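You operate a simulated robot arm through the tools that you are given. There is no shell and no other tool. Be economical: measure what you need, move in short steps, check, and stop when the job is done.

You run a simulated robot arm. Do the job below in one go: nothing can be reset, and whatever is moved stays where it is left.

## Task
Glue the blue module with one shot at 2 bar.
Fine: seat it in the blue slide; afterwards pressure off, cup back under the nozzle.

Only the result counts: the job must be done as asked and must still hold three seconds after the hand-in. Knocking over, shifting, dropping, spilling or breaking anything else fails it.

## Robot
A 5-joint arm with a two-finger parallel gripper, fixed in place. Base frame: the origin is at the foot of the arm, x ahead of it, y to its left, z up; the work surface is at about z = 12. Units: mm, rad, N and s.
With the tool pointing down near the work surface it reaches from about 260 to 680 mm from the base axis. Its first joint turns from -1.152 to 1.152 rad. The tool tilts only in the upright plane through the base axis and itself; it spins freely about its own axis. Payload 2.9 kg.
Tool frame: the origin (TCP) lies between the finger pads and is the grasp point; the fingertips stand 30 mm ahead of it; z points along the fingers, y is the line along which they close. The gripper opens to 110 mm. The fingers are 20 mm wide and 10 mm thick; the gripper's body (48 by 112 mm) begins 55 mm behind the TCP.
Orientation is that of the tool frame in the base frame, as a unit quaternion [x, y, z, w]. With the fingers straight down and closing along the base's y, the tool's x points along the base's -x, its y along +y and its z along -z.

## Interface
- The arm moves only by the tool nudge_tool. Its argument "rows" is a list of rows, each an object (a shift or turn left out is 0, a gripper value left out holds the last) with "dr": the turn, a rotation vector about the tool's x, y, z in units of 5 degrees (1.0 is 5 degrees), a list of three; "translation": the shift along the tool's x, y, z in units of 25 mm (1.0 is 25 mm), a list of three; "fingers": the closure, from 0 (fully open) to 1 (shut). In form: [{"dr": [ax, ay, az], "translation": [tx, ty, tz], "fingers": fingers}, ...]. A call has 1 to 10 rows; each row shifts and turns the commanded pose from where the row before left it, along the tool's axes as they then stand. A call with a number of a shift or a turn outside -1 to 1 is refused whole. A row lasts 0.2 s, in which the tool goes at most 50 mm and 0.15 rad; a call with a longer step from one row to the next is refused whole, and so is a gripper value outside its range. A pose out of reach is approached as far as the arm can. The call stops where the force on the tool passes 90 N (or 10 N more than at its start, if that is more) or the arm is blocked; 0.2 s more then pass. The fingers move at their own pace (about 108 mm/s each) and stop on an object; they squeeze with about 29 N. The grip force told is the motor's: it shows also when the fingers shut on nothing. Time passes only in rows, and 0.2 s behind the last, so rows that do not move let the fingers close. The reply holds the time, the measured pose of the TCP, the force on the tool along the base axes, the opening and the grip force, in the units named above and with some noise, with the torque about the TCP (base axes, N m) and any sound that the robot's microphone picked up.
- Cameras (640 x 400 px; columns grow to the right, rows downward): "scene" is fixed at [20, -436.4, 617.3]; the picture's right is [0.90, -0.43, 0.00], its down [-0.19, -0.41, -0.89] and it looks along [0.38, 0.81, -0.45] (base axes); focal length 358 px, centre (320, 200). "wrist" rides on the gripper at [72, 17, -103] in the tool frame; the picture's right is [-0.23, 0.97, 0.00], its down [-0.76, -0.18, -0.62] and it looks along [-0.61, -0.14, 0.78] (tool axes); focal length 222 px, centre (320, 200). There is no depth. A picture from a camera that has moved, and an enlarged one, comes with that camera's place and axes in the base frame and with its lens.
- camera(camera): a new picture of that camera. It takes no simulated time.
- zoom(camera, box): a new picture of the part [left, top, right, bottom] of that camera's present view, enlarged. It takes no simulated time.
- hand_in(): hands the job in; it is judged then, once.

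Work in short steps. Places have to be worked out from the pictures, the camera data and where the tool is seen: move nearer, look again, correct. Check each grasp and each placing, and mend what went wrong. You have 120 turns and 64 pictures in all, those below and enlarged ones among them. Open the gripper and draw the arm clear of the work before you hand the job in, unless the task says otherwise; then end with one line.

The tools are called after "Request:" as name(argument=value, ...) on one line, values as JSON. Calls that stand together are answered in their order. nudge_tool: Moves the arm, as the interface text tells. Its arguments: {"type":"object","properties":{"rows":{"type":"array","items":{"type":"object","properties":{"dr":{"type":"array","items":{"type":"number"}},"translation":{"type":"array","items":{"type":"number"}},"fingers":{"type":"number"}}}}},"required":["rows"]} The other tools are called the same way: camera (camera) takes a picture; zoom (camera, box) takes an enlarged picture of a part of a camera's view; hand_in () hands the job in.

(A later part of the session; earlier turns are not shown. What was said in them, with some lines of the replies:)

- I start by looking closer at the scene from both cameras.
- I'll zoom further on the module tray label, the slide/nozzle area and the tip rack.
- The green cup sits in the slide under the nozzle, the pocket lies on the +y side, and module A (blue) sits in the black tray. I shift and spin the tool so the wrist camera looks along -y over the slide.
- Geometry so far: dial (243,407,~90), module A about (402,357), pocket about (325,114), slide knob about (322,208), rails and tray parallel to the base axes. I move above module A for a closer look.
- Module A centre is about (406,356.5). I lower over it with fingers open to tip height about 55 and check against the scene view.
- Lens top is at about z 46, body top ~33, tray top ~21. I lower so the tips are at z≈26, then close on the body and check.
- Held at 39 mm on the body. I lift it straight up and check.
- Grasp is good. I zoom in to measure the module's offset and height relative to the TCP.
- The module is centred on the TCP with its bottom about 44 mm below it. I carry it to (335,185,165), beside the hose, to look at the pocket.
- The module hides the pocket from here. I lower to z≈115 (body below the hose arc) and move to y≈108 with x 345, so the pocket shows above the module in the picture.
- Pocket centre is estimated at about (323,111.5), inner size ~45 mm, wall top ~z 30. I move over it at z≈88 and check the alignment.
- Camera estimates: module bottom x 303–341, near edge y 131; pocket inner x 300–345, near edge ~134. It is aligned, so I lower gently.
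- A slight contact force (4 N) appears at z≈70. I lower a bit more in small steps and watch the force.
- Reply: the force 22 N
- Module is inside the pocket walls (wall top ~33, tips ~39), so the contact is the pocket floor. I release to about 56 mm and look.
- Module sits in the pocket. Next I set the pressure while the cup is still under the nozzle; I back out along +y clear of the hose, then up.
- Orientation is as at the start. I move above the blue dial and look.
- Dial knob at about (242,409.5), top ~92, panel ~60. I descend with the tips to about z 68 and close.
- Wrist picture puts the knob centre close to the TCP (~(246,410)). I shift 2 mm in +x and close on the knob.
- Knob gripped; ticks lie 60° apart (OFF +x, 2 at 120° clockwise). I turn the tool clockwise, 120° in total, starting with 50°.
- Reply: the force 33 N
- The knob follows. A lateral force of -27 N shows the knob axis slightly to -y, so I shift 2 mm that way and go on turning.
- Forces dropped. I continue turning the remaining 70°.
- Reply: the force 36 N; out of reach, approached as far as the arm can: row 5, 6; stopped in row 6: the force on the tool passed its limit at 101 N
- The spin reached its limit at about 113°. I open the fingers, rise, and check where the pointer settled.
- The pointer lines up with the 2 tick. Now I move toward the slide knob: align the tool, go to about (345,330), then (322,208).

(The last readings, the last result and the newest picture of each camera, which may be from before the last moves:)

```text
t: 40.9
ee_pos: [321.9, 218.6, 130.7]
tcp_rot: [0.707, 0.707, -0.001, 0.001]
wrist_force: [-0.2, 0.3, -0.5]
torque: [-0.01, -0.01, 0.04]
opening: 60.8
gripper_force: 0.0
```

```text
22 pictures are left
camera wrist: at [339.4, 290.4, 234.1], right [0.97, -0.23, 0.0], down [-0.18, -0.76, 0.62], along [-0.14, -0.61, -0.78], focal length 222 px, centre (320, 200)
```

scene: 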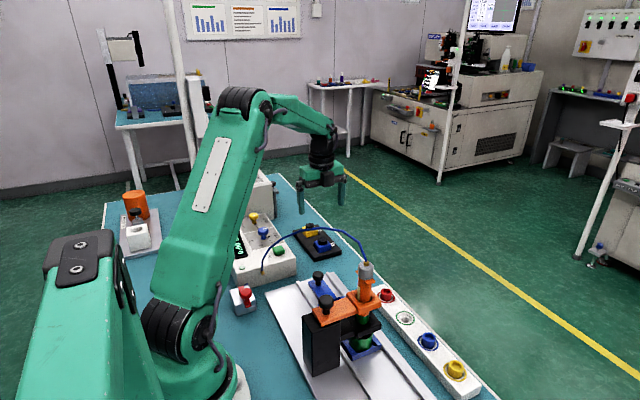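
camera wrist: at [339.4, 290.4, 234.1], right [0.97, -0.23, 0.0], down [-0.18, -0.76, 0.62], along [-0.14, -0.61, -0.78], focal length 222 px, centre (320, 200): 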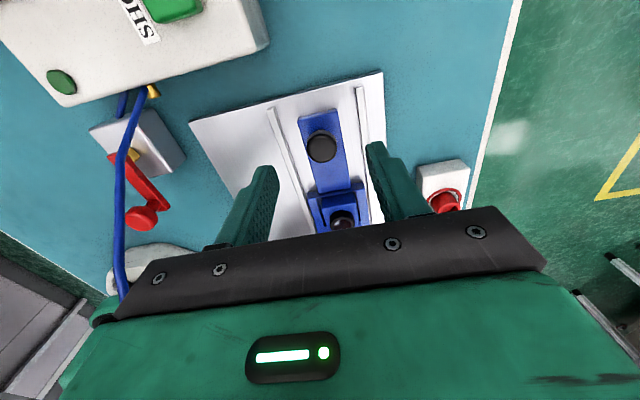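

Slide knob at about (320.5,207), cap z ~40–60. I lower over it and grip.

Request:
nudge_tool(rows=[{"translation": [-0.44, -0.06, 0.4]}, {"translation": [0, 0, 0.8]}, {"translation": [0, 0, 0.8]}, {"translation": [0, 0, 0.5]}, {}])

Request:
nudge_tool(rows=[{"fingers": 1.0}, {}, {}, {}])

Request:
zoom(camera="wrist", box=[210, 80, 430, 230])

```text
t: 42.0
ee_pos: [320.3, 207.8, 68.7]
tcp_rot: [0.707, 0.707, -0.001, 0.0]
wrist_force: [0.2, 0.0, 0.3]
torque: [0.01, -0.05, -0.02]
opening: 60.6
gripper_force: 0.1
```

```text
t: 43.0
ee_pos: [320.0, 207.8, 69.2]
tcp_rot: [0.708, 0.706, -0.001, 0.0]
wrist_force: [-2.5, 0.6, -1.8]
torque: [0.09, 0.09, -0.05]
opening: 27.1
gripper_force: 45.3
```

```text
2.67 times, centred on (320, 155) of wrist
camera zoom: at [338.0, 279.6, 171.9], right [0.97, -0.23, 0.0], down [-0.18, -0.76, 0.62], along [-0.14, -0.61, -0.78], focal length 592 px, centre (320, 320)
```

zoom: 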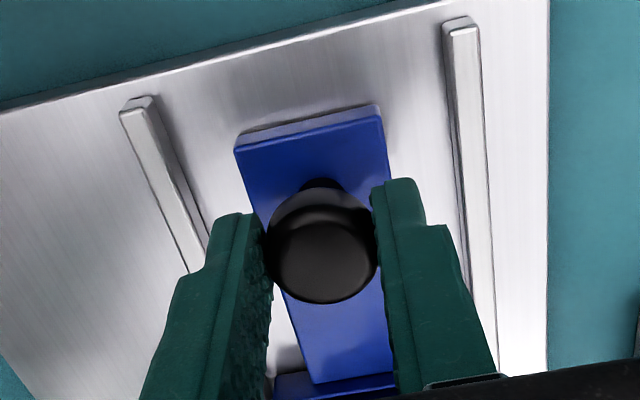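

Knob gripped (27 mm). I push the slide -y in small steps, watching the force.

Request:
nudge_tool(rows=[{"translation": [-0.2, 0, 0]}, {"translation": [-0.4, 0, 0]}, {"translation": [-0.4, 0, 0]}, {}])

```text
t: 44.0
ee_pos: [320.7, 182.0, 69.3]
tcp_rot: [0.707, 0.707, -0.002, -0.002]
wrist_force: [-10.5, -0.7, 9.5]
torque: [-0.17, 0.28, -0.03]
opening: 27.0
gripper_force: 45.2
```

It slides freely. I continue to y≈112.

Request:
nudge_tool(rows=[{"translation": [-0.4, 0, 0]}, {"translation": [-0.4, 0, 0]}, {"translation": [-0.4, 0, 0]}, {"translation": [-0.4, 0, 0]}, {"translation": [-0.4, 0, 0]}, {"translation": [-0.4, 0, 0]}, {"translation": [-0.4, 0, 0]}, {}])

Request:
zoom(camera="scene", box=[290, 260, 420, 380])

```text
t: 45.9
ee_pos: [319.9, 110.4, 67.6]
tcp_rot: [0.708, 0.706, -0.005, -0.002]
wrist_force: [-26.8, -0.3, 29.2]
torque: [0.09, 0.82, -0.09]
opening: 27.0
gripper_force: 45.0
```

```text
3.33 times, centred on (355, 320) of scene
camera zoom: at [19.9, -436.4, 617.3], right [0.9, -0.43, 0.0], down [-0.19, -0.41, -0.89], along [0.38, 0.81, -0.45], focal length 1192 px, centre (203, -200)
```

zoom: 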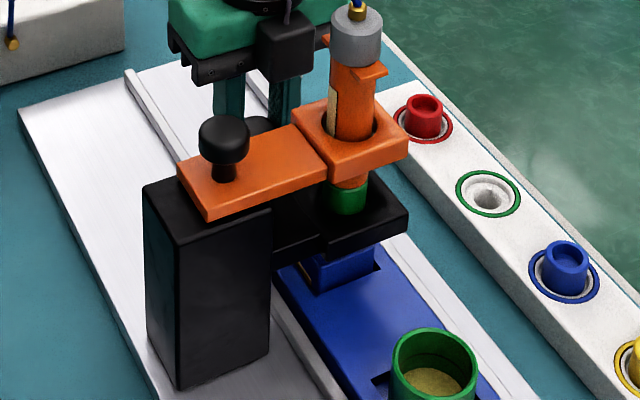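

The slide moved ~97 mm and needs roughly 10 mm more. I relieve the lateral force and push on in small steps, feeling for a stop.

Request:
nudge_tool(rows=[{"translation": [0, -0.05, -0.05]}, {"translation": [-0.12, 0, 0]}, {"translation": [-0.12, 0, 0]}, {}])

Request:
zoom(camera="scene", box=[330, 290, 390, 340])

```text
t: 46.9
ee_pos: [320.8, 106.1, 68.0]
tcp_rot: [0.708, 0.706, -0.001, -0.001]
wrist_force: [0.3, -0.9, -32.9]
torque: [0.07, 0.0, -0.02]
opening: 27.2
gripper_force: 44.7
```

```text
8.00 times, centred on (360, 315) of scene
camera zoom: at [20.2, -436.3, 617.3], right [0.9, -0.43, 0.0], down [-0.19, -0.41, -0.89], along [0.38, 0.81, -0.45], focal length 2860 px, centre (0, -720)
```

zoom: 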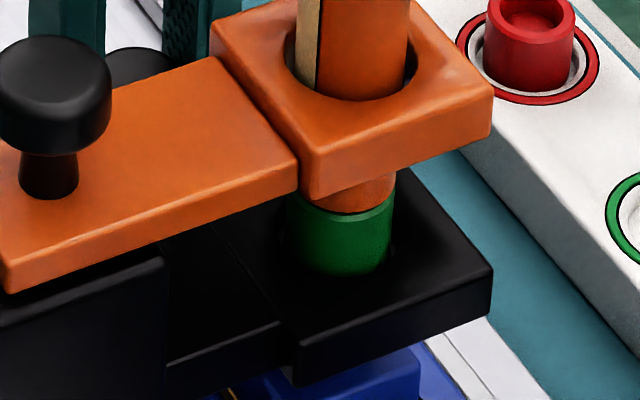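

Now pulling up 33 N; I lower ~0.6 mm and push on 4 mm more.

Request:
nudge_tool(rows=[{"translation": [0, 0, 0.025]}, {"translation": [-0.08, 0, 0]}, {"translation": [-0.08, 0, 0]}, {}])

Request:
zoom(camera="wrist", box=[210, 100, 430, 260])

```text
t: 47.9
ee_pos: [319.5, 101.3, 69.1]
tcp_rot: [0.708, 0.706, -0.001, -0.001]
wrist_force: [-0.5, -0.6, -30.0]
torque: [-0.02, 0.02, 0.03]
opening: 27.1
gripper_force: 44.7
```

```text
2.50 times, centred on (320, 180) of wrist
camera zoom: at [338.0, 174.3, 171.7], right [0.97, -0.23, 0.0], down [-0.18, -0.76, 0.62], along [-0.14, -0.61, -0.78], focal length 555 px, centre (320, 250)
```

zoom: 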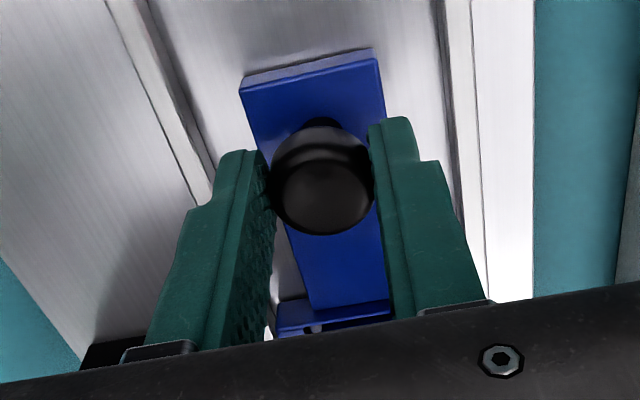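

Travel is ~106.5 mm, no stop felt yet. I push on in 2 mm steps to see whether a stop exists.

Request:
nudge_tool(rows=[{"translation": [-0.06, 0, 0.02]}, {}, {}])

Request:
nudge_tool(rows=[{"translation": [-0.06, 0, 0.02]}, {}, {}])

```text
t: 48.6
ee_pos: [320.7, 99.3, 67.6]
tcp_rot: [0.707, 0.707, -0.001, -0.002]
wrist_force: [-7.7, -2.8, -7.0]
torque: [0.01, 0.23, -0.01]
opening: 27.2
gripper_force: 45.1
```

```text
t: 49.5
ee_pos: [320.4, 97.9, 69.2]
tcp_rot: [0.708, 0.706, 0.0, -0.001]
wrist_force: [-17.8, -2.6, 22.4]
torque: [0.01, 0.46, -0.01]
opening: 27.0
gripper_force: 44.5
```

Request:
nudge_tool(rows=[{"translation": [-0.06, -0.02, -0.02]}, {}, {}])

Request:
nudge_tool(rows=[{"translation": [-0.06, 0, 0]}, {}, {}])

Request:
nudge_tool(rows=[{"translation": [-0.06, 0, 0]}, {}, {}])

```text
t: 50.2
ee_pos: [319.4, 96.6, 69.0]
tcp_rot: [0.708, 0.706, 0.0, 0.0]
wrist_force: [-6.1, 3.2, 8.5]
torque: [0.06, 0.09, -0.04]
opening: 26.9
gripper_force: 45.2
```

```text
t: 51.0
ee_pos: [319.5, 96.3, 69.2]
tcp_rot: [0.707, 0.707, 0.0, 0.001]
wrist_force: [-6.6, 31.3, 4.8]
torque: [0.82, 0.14, -0.05]
opening: 27.3
gripper_force: 44.8
```

```text
t: 51.9
ee_pos: [319.5, 95.2, 68.8]
tcp_rot: [0.708, 0.706, -0.001, 0.001]
wrist_force: [1.4, 31.0, -1.6]
torque: [0.86, -0.02, 0.02]
opening: 27.2
gripper_force: 45.2
```

A stop is felt at y≈96 (travel ~110–111 mm). I inspect the alignment under the nozzle.

Request:
zoom(camera="scene", box=[335, 290, 415, 380])

```text
4.44 times, centred on (375, 335) of scene
camera zoom: at [20.0, -436.4, 617.3], right [0.9, -0.43, 0.0], down [-0.19, -0.41, -0.89], along [0.38, 0.81, -0.45], focal length 1589 px, centre (76, -400)
```

zoom: 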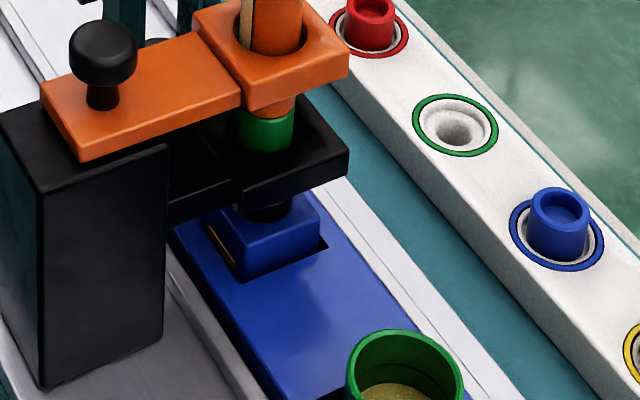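

I need a precise comparison of lens and nozzle axes, so I enlarge more.

Request:
zoom(camera="scene", box=[355, 305, 405, 355])

```text
8.00 times, centred on (380, 330) of scene
camera zoom: at [20.0, -436.4, 617.3], right [0.9, -0.43, 0.0], down [-0.19, -0.41, -0.89], along [0.38, 0.81, -0.45], focal length 2860 px, centre (-160, -840)
```

zoom: 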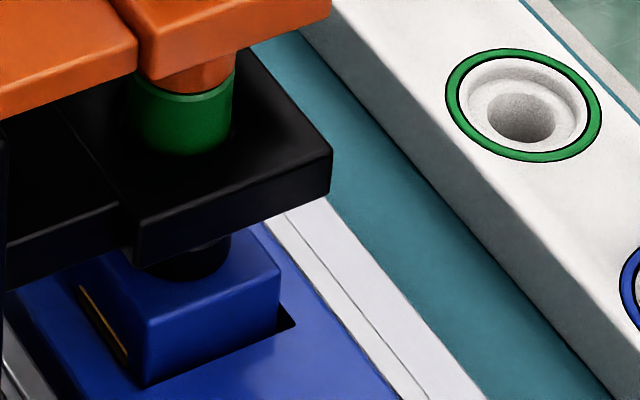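

Lens and nozzle axes agree within ~1–2 mm, so the stop is the module position. I release the knob, lift and retreat along +y.

Request:
nudge_tool(rows=[{"translation": [0.04, 0, 0], "fingers": 0.45}, {}, {}, {"translation": [0, 0, -0.5]}, {"translation": [0, 0, -0.6]}, {"translation": [0, 0, -0.5]}])

Request:
nudge_tool(rows=[{"translation": [0.6, 0.2, 0]}, {"translation": [1, 0.3, 0]}, {"translation": [1, 0.3, 0]}, {"translation": [1, 0, 0]}, {"translation": [1, 0, 0]}, {"translation": [1, 0, 0]}, {"translation": [1, 0, 0]}, {"translation": [1, 0, -1], "fingers": 1.0}, {"translation": [0.5, -0.5, -1]}])

```text
t: 53.2
ee_pos: [319.2, 95.4, 107.7]
tcp_rot: [0.708, 0.706, -0.001, 0.0]
wrist_force: [0.1, -1.0, -0.5]
torque: [-0.01, 0.03, -0.01]
opening: 60.5
gripper_force: 0.1
```

```text
t: 55.2
ee_pos: [325.8, 299.5, 157.2]
tcp_rot: [0.708, 0.706, -0.002, 0.0]
wrist_force: [0.7, -0.4, 0.4]
torque: [0.01, -0.01, 0.0]
opening: 0.0
gripper_force: 29.5
```

Request:
nudge_tool(rows=[{"translation": [0.5, -0.6, 0]}, {"translation": [0.52, -0.6, 0]}, {"translation": [0, -0.65, 0]}, {"translation": [0, -0.65, 0]}, {}])

Request:
camera(camera="wrist")

```text
t: 56.5
ee_pos: [264.4, 323.0, 158.6]
tcp_rot: [0.708, 0.707, -0.001, 0.0]
wrist_force: [-0.4, 0.9, 0.3]
torque: [0.01, 0.01, -0.02]
opening: 0.0
gripper_force: 29.2
```

```text
15 pictures are left
camera wrist: at [281.8, 395.8, 261.0], right [0.97, -0.23, 0.0], down [-0.18, -0.76, 0.62], along [-0.14, -0.61, -0.78], focal length 222 px, centre (320, 200)
```

wrist: 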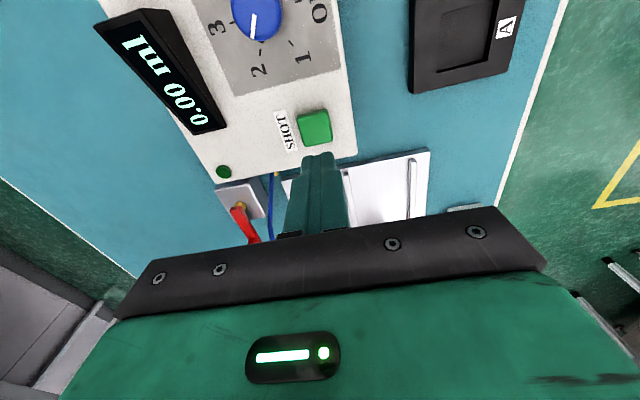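

Button at about (262,326.5). I align over it and descend to tips ≈ 84.

Request:
nudge_tool(rows=[{"translation": [0.14, -0.11, 0.6]}, {"translation": [0, 0, 0.6]}, {"translation": [0, 0, 0.6]}, {}])

Request:
zoom(camera="scene", box=[225, 200, 325, 280])

```text
t: 57.5
ee_pos: [261.5, 328.1, 113.1]
tcp_rot: [0.708, 0.707, -0.001, 0.0]
wrist_force: [0.0, 0.3, 1.1]
torque: [0.01, -0.02, 0.01]
opening: 0.3
gripper_force: 29.5
```

```text
5.00 times, centred on (275, 240) of scene
camera zoom: at [20.0, -436.4, 617.3], right [0.9, -0.43, 0.0], down [-0.19, -0.41, -0.89], along [0.38, 0.81, -0.45], focal length 1788 px, centre (545, 0)
```

zoom: 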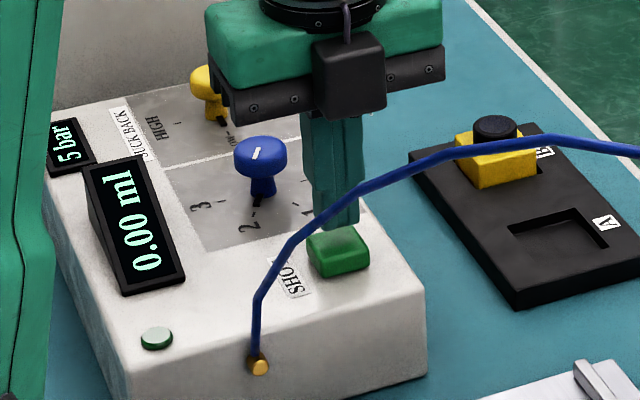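

Closed fingers are right over the button. I descend slowly.

Request:
nudge_tool(rows=[{"translation": [0, 0, 0.12]}, {"translation": [0, 0, 0.12]}, {"translation": [0, 0, 0.12]}, {}])

```text
t: 58.5
ee_pos: [261.5, 327.4, 104.8]
tcp_rot: [0.708, 0.707, -0.001, 0.0]
wrist_force: [0.4, -0.2, -0.3]
torque: [0.02, 0.01, 0.03]
opening: 0.0
gripper_force: 29.3
```

Request:
nudge_tool(rows=[{"translation": [0, 0, 0.08]}, {"translation": [0, 0, 0.08]}, {}])

```text
t: 59.2
ee_pos: [262.7, 328.0, 101.5]
tcp_rot: [0.708, 0.707, -0.001, 0.0]
wrist_force: [0.5, 0.5, 1.5]
torque: [0.04, -0.05, -0.01]
opening: 0.0
gripper_force: 28.8
```

No contact yet at tip z≈71; continuing in 2 mm steps.

Request:
nudge_tool(rows=[{"translation": [0, 0, 0.08]}, {}])

Request:
nudge_tool(rows=[{"translation": [0, 0, 0.08]}, {}])

```text
t: 59.9
ee_pos: [262.6, 327.8, 99.1]
tcp_rot: [0.707, 0.707, -0.001, 0.0]
wrist_force: [0.2, 1.0, 2.6]
torque: [0.04, -0.01, -0.03]
opening: 0.2
gripper_force: 29.2
heard: click
```

```text
t: 60.5
ee_pos: [262.6, 326.6, 97.7]
tcp_rot: [0.708, 0.706, -0.002, 0.0]
wrist_force: [-1.5, -2.3, 13.5]
torque: [-0.04, 0.07, -0.01]
opening: 0.1
gripper_force: 29.1
```

Click heard: the button is pressed. I lift off in one go and check the display.

Request:
nudge_tool(rows=[{"translation": [0, 0, -0.8]}, {"translation": [0, 0, -0.8]}, {"translation": [0, 0, -0.6]}, {}, {}])

Request:
zoom(camera="scene", box=[225, 220, 425, 380])

```text
t: 61.6
ee_pos: [262.6, 326.9, 152.2]
tcp_rot: [0.707, 0.707, -0.001, -0.001]
wrist_force: [-0.1, -0.3, -0.4]
torque: [0.02, -0.01, 0.03]
opening: 0.0
gripper_force: 28.4
```

```text
2.50 times, centred on (325, 300) of scene
camera zoom: at [20.0, -436.4, 617.3], right [0.9, -0.43, 0.0], down [-0.19, -0.41, -0.89], along [0.38, 0.81, -0.45], focal length 894 px, centre (308, -50)
```

zoom: 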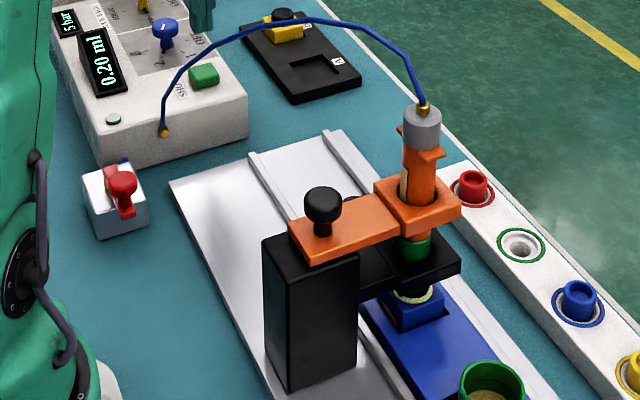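

Display shows 0.20 ml and glue is on the module. Now I return to the slide knob (≈(320,97.5)) to bring the cup back.

Request:
nudge_tool(rows=[{"translation": [-0.3, 1, 0], "fingers": 0.45}, {"translation": [-0.3, 1, 0]}, {"translation": [-0.5, 0.8, 0.4]}, {"translation": [-1, 0, 0.5]}, {"translation": [-1, 0, 0.5]}, {"translation": [-1, -0.2, 0.4]}, {"translation": [-1, -0.2, 0]}, {"translation": [-1, -0.1, 0]}, {"translation": [-1, 0, 0]}, {}])

```text
t: 63.9
ee_pos: [318.6, 150.3, 107.0]
tcp_rot: [0.708, 0.706, 0.0, 0.0]
wrist_force: [-0.1, 0.5, 0.7]
torque: [0.01, 0.01, -0.02]
opening: 60.8
gripper_force: 0.2
```

Request:
nudge_tool(rows=[{"translation": [-0.8, 0.06, 0]}, {"translation": [-0.8, 0, 0]}, {"translation": [-0.51, 0, 0]}, {}])

Request:
camera(camera="wrist")

```text
t: 64.8
ee_pos: [319.6, 97.5, 105.9]
tcp_rot: [0.707, 0.707, -0.001, -0.001]
wrist_force: [0.3, 0.5, -0.3]
torque: [0.0, 0.0, 0.02]
opening: 60.2
gripper_force: 0.0
```

```text
12 pictures are left
camera wrist: at [337.6, 169.7, 209.8], right [0.97, -0.23, 0.0], down [-0.18, -0.76, 0.62], along [-0.14, -0.61, -0.78], focal length 222 px, centre (320, 200)
```

wrist: 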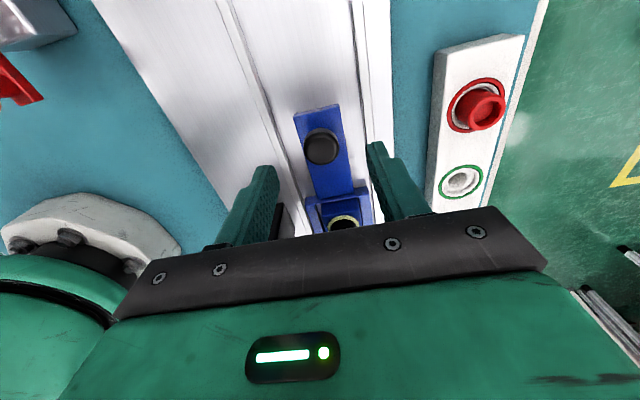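

Glue ring is on the lens, and the knob is straight below. I lower and grip.

Request:
nudge_tool(rows=[{"translation": [0.02, 0.03, 0.6]}, {"translation": [0, 0, 0.6]}, {"translation": [0, 0, 0.3]}, {}, {"fingers": 1.0}, {}, {}, {}])

Request:
nudge_tool(rows=[{"translation": [0.2, 0, 0]}, {"translation": [0.4, 0, 0]}, {"translation": [0.4, 0, 0]}, {}])

```text
t: 66.7
ee_pos: [319.6, 97.7, 68.5]
tcp_rot: [0.708, 0.706, -0.001, 0.0]
wrist_force: [1.8, 0.7, -7.2]
torque: [0.07, -0.05, 0.0]
opening: 27.1
gripper_force: 45.1
```

```text
t: 67.7
ee_pos: [320.4, 122.1, 68.1]
tcp_rot: [0.708, 0.707, -0.004, -0.002]
wrist_force: [-27.1, 0.1, 29.7]
torque: [0.38, 0.82, -0.07]
opening: 27.0
gripper_force: 44.9
```

It moves. I relieve the side load and continue to y≈195.

Request:
nudge_tool(rows=[{"translation": [0, -0.03, -0.025]}, {"translation": [0.4, 0, 0]}, {"translation": [0.4, 0, 0]}, {"translation": [0.4, 0, 0]}, {"translation": [0.4, 0, 0]}, {"translation": [0.4, 0, 0]}, {"translation": [0.4, 0, 0]}, {"translation": [0.4, 0, 0]}, {}])

Request:
nudge_tool(rows=[{"translation": [0.2, 0, 0]}, {"translation": [0.2, 0, 0]}, {}])

```text
t: 69.7
ee_pos: [320.4, 193.4, 69.2]
tcp_rot: [0.707, 0.707, 0.0, 0.001]
wrist_force: [-1.4, 0.8, -17.2]
torque: [-0.18, 0.03, -0.06]
opening: 27.1
gripper_force: 44.8
```

```text
t: 70.5
ee_pos: [319.8, 202.9, 68.8]
tcp_rot: [0.707, 0.707, -0.001, -0.001]
wrist_force: [-3.7, 1.7, -22.2]
torque: [0.27, 0.06, -0.06]
opening: 26.8
gripper_force: 44.9
```

Feeling for the home position in 2 mm steps.

Request:
nudge_tool(rows=[{"translation": [0.08, 0, 0.01]}, {"translation": [0.04, 0, 0]}, {}])

Request:
nudge_tool(rows=[{"translation": [0.08, 0, 0]}, {}, {}])

```text
t: 71.2
ee_pos: [319.7, 206.4, 68.0]
tcp_rot: [0.708, 0.706, -0.002, 0.0]
wrist_force: [-4.6, 1.4, -21.4]
torque: [-0.21, 0.19, -0.07]
opening: 27.2
gripper_force: 44.7
```

```text
t: 72.0
ee_pos: [319.7, 206.7, 68.9]
tcp_rot: [0.708, 0.706, -0.002, -0.001]
wrist_force: [-15.7, 2.6, -7.1]
torque: [0.1, 0.38, -0.05]
opening: 26.8
gripper_force: 45.2
```

Request:
nudge_tool(rows=[{"translation": [0.06, -0.02, 0]}, {}, {}])

Request:
nudge_tool(rows=[{"translation": [0.06, 0, 0]}, {}, {}])

Request:
zoom(camera="scene", box=[300, 260, 420, 370])

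```text
t: 72.8
ee_pos: [319.6, 208.4, 69.3]
tcp_rot: [0.708, 0.706, -0.002, -0.001]
wrist_force: [-15.6, -10.4, 13.3]
torque: [-0.07, 0.4, 0.02]
opening: 27.3
gripper_force: 44.9
```

```text
t: 73.7
ee_pos: [320.4, 209.7, 69.5]
tcp_rot: [0.708, 0.706, -0.002, 0.0]
wrist_force: [-0.1, -30.5, 12.2]
torque: [-0.85, 0.0, -0.03]
opening: 27.1
gripper_force: 44.9
```

```text
3.64 times, centred on (360, 315) of scene
camera zoom: at [20.0, -436.4, 617.3], right [0.9, -0.43, 0.0], down [-0.19, -0.41, -0.89], along [0.38, 0.81, -0.45], focal length 1300 px, centre (174, -218)
```

zoom: 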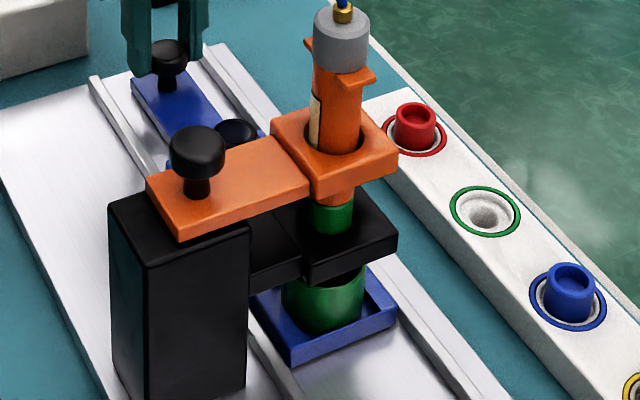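

The home stop is felt and the picture matches the initial one: the cup is back under the nozzle. I release, lift and go back to the dial.

Request:
nudge_tool(rows=[{"translation": [-0.05, 0, 0], "fingers": 0.45}, {}, {}, {"translation": [0, 0, -0.8]}, {"translation": [0, 0, -1]}, {"translation": [0, 0, -1]}, {"translation": [0.5, 0.3, -0.7]}])

Request:
nudge_tool(rows=[{"translation": [1, 0.3, 0]}, {"translation": [1, 0, 0]}, {"translation": [1, 0, 0]}, {"translation": [1, 0, 0]}, {"translation": [1, -0.5, 0]}, {"translation": [0.6, -0.8, 0]}, {"translation": [0.6, -0.9, 0]}, {"translation": [0.6, -0.9, 0]}, {"translation": [0.6, -0.7, 0]}, {}])

```text
t: 75.2
ee_pos: [327.8, 220.6, 158.0]
tcp_rot: [0.708, 0.707, -0.002, 0.0]
wrist_force: [-0.1, -0.9, 0.2]
torque: [-0.01, -0.03, -0.02]
opening: 60.3
gripper_force: 0.0
```

```text
t: 77.5
ee_pos: [241.0, 407.1, 157.2]
tcp_rot: [0.708, 0.706, -0.001, -0.001]
wrist_force: [-0.3, 0.0, -0.3]
torque: [-0.04, 0.0, -0.01]
opening: 60.5
gripper_force: 0.1
```

Positioned above the dial. I centre on its axis (~(245.8,409)), spin to about 105°, descend and grip.

Request:
nudge_tool(rows=[{"translation": [0.076, 0.19, 0]}, {"dr": [0, 0, 1]}, {"dr": [0, 0, 1]}, {"dr": [0, 0, 1]}, {"translation": [0, 0, 0.8]}, {"translation": [0, 0, 0.8]}, {"translation": [0, 0, 0.68]}, {}])

Request:
zoom(camera="wrist", box=[210, 80, 430, 220])

```text
t: 79.2
ee_pos: [247.2, 408.1, 98.4]
tcp_rot: [0.794, 0.608, 0.0, 0.0]
wrist_force: [-0.6, 0.6, 0.2]
torque: [0.03, -0.01, -0.03]
opening: 60.7
gripper_force: 0.1
```

```text
2.86 times, centred on (320, 150) of wrist
camera zoom: at [282.7, 474.3, 200.9], right [0.88, -0.47, 0.0], down [-0.37, -0.69, 0.62], along [-0.3, -0.55, -0.78], focal length 635 px, centre (320, 343)
```

zoom: 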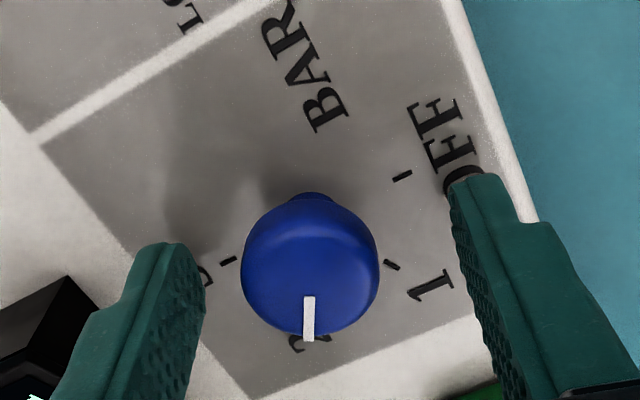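

Knob is ~2 mm off along the closing line; I correct, close, and begin turning back counter-clockwise.

Request:
nudge_tool(rows=[{"translation": [-0.03, -0.08, 0]}, {"fingers": 1.0}, {}, {}, {}])

Request:
nudge_tool(rows=[{"dr": [0, 0, -1]}, {"dr": [0, 0, -1]}, {"dr": [0, 0, -1]}, {"dr": [0, 0, -1]}, {"dr": [0, 0, -1]}, {"dr": [0, 0, -1]}])

```text
t: 80.5
ee_pos: [243.4, 408.6, 98.9]
tcp_rot: [0.795, 0.607, -0.001, 0.0]
wrist_force: [10.5, -1.8, -4.7]
torque: [0.17, -0.28, -0.06]
opening: 29.4
gripper_force: 45.7
```

```text
t: 81.8
ee_pos: [245.9, 408.4, 98.9]
tcp_rot: [0.611, 0.792, 0.0, 0.0]
wrist_force: [36.9, 2.4, -26.1]
torque: [-0.44, -0.6, -0.05]
opening: 29.1
gripper_force: 44.8
```

I relieve the 37 N side load (+x 2 mm, down 0.7 mm) and continue.

Request:
nudge_tool(rows=[{"translation": [-0.02, 0.077, 0.03]}, {}])

Request:
nudge_tool(rows=[{"dr": [0, 0, -1]}, {"dr": [0, 0, -1]}, {"dr": [0, 0, -1]}, {"dr": [0, 0, -1]}, {"dr": [0, 0, -1]}, {"dr": [0, 0, -1]}, {"dr": [0, 0, -1]}, {"dr": [0, 0, -1]}])

```text
t: 82.5
ee_pos: [245.2, 407.3, 98.5]
tcp_rot: [0.61, 0.792, -0.001, 0.0]
wrist_force: [19.8, -7.4, -10.5]
torque: [0.52, -0.19, -0.07]
opening: 29.2
gripper_force: 44.8
```

```text
t: 84.2
ee_pos: [245.9, 408.3, 99.2]
tcp_rot: [0.301, 0.954, 0.001, 0.0]
wrist_force: [24.6, 11.3, -20.6]
torque: [0.02, -0.47, 0.0]
opening: 29.1
gripper_force: 44.8
```

Request:
nudge_tool(rows=[{"dr": [0, 0, -1]}, {"dr": [0, 0, -1]}, {"dr": [0, 0, -1]}, {"dr": [0, 0, -1]}, {"dr": [0, 0, -1]}, {"dr": [0, 0, -1]}, {"dr": [0, 0, -1]}, {"dr": [0, 0, -1]}, {"dr": [0, 0, -1]}, {"dr": [0, 0, -1]}])

Request:
zoom(camera="wrist", box=[210, 80, 430, 220])

```text
t: 86.5
ee_pos: [245.1, 409.8, 99.4]
tcp_rot: [-0.131, 0.991, 0.001, 0.001]
wrist_force: [-1.7, 25.4, -7.1]
torque: [0.46, -0.28, -0.53]
opening: 29.4
gripper_force: 44.5
```

```text
2.86 times, centred on (320, 150) of wrist
camera zoom: at [171.2, 407.0, 202.1], right [-0.03, 1.0, 0.0], down [0.78, 0.02, 0.62], along [0.62, 0.02, -0.78], focal length 635 px, centre (320, 343)
```

zoom: 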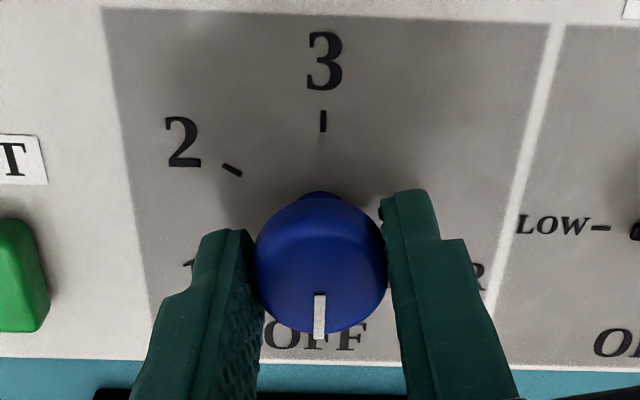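

The pointer is at OFF and a stop torque is felt. I release, rise and verify.

Request:
nudge_tool(rows=[{"fingers": 0.45}, {}, {}, {"translation": [0, 0, -0.6]}, {"translation": [0, 0, -1]}, {"translation": [0, 0, -1]}, {"translation": [0, 0, -1]}, {"translation": [0, 0, -1]}, {}])

Request:
nudge_tool(rows=[{"translation": [-0.5, 0, -1], "fingers": 0}, {"translation": [-0.5, 0, -1]}, {"translation": [-0.5, 0, -0.5]}, {}])

Request:
zoom(camera="scene", box=[220, 205, 300, 255])

Request:
camera(camera="wrist")

Request:
camera(camera="scene")

```text
t: 88.5
ee_pos: [245.0, 409.1, 215.5]
tcp_rot: [-0.129, 0.992, -0.001, 0.0]
wrist_force: [-0.2, 0.8, 0.6]
torque: [-0.02, 0.03, -0.03]
opening: 60.4
gripper_force: 0.2
```

```text
t: 89.5
ee_pos: [282.1, 419.8, 275.8]
tcp_rot: [-0.129, 0.992, -0.001, -0.001]
wrist_force: [-0.5, -1.0, 0.4]
torque: [-0.01, -0.01, -0.02]
opening: 109.9
gripper_force: 0.0
```

```text
8.00 times, centred on (260, 230) of scene
camera zoom: at [20.0, -436.4, 617.3], right [0.9, -0.43, 0.0], down [-0.19, -0.41, -0.89], along [0.38, 0.81, -0.45], focal length 2860 px, centre (800, -40)
```

zoom: 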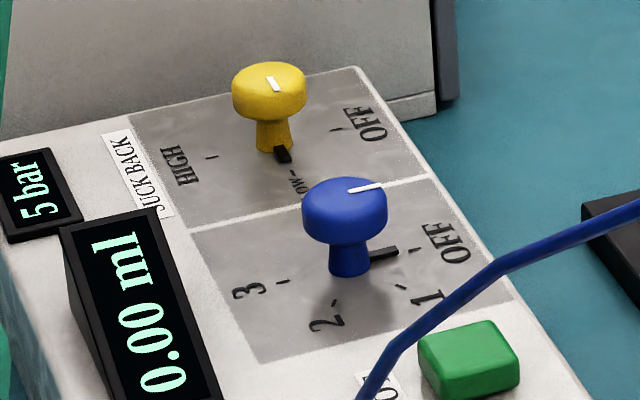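

```text
7 pictures are left
camera wrist: at [208.5, 417.1, 379.3], right [-0.03, 1.0, 0.0], down [0.78, 0.03, 0.62], along [0.62, 0.02, -0.78], focal length 222 px, centre (320, 200)
```

wrist: 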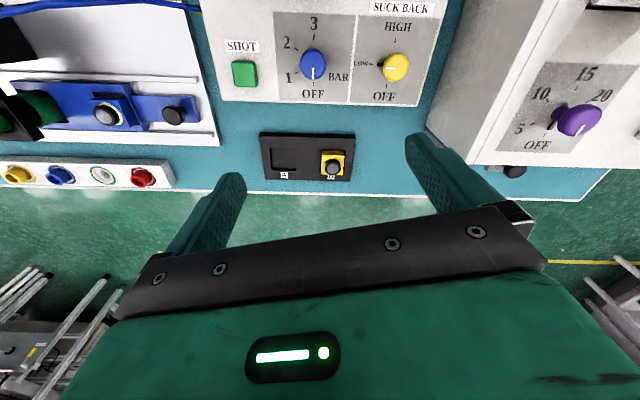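

```text
6 pictures are left
```

scene: 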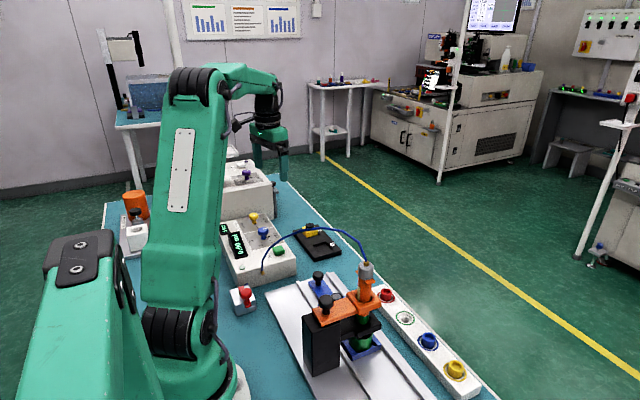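

Request:
zoom(camera="wrist", box=[0, 60, 220, 200])

```text
2.86 times, centred on (110, 130) of wrist
camera zoom: at [208.5, 417.1, 379.3], right [-0.03, 1.0, 0.0], down [0.78, 0.03, 0.62], along [0.62, 0.02, -0.78], focal length 635 px, centre (920, 400)
```

zoom: 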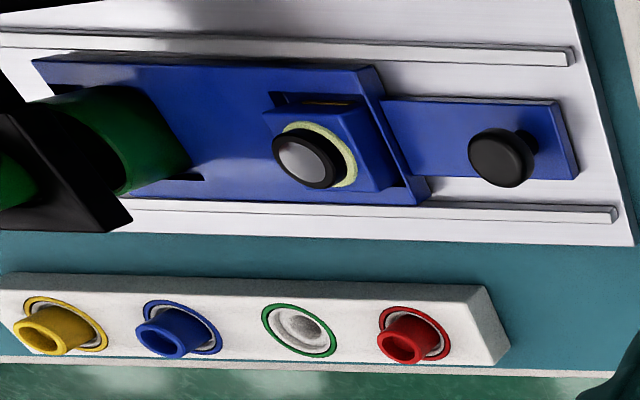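

The glue ring sits around the lens, the module is in its pocket, the cup is under the nozzle, the pressure dial is at OFF and the arm is clear. I hand in.

Request:
hand_in()

```text
The job is handed in.
```

The blue module is seated in the blue slide and glued with one shot at 2 bar (0.20 ml); the pressure dial is at OFF, the cup is back under the nozzle, and the arm is clear.
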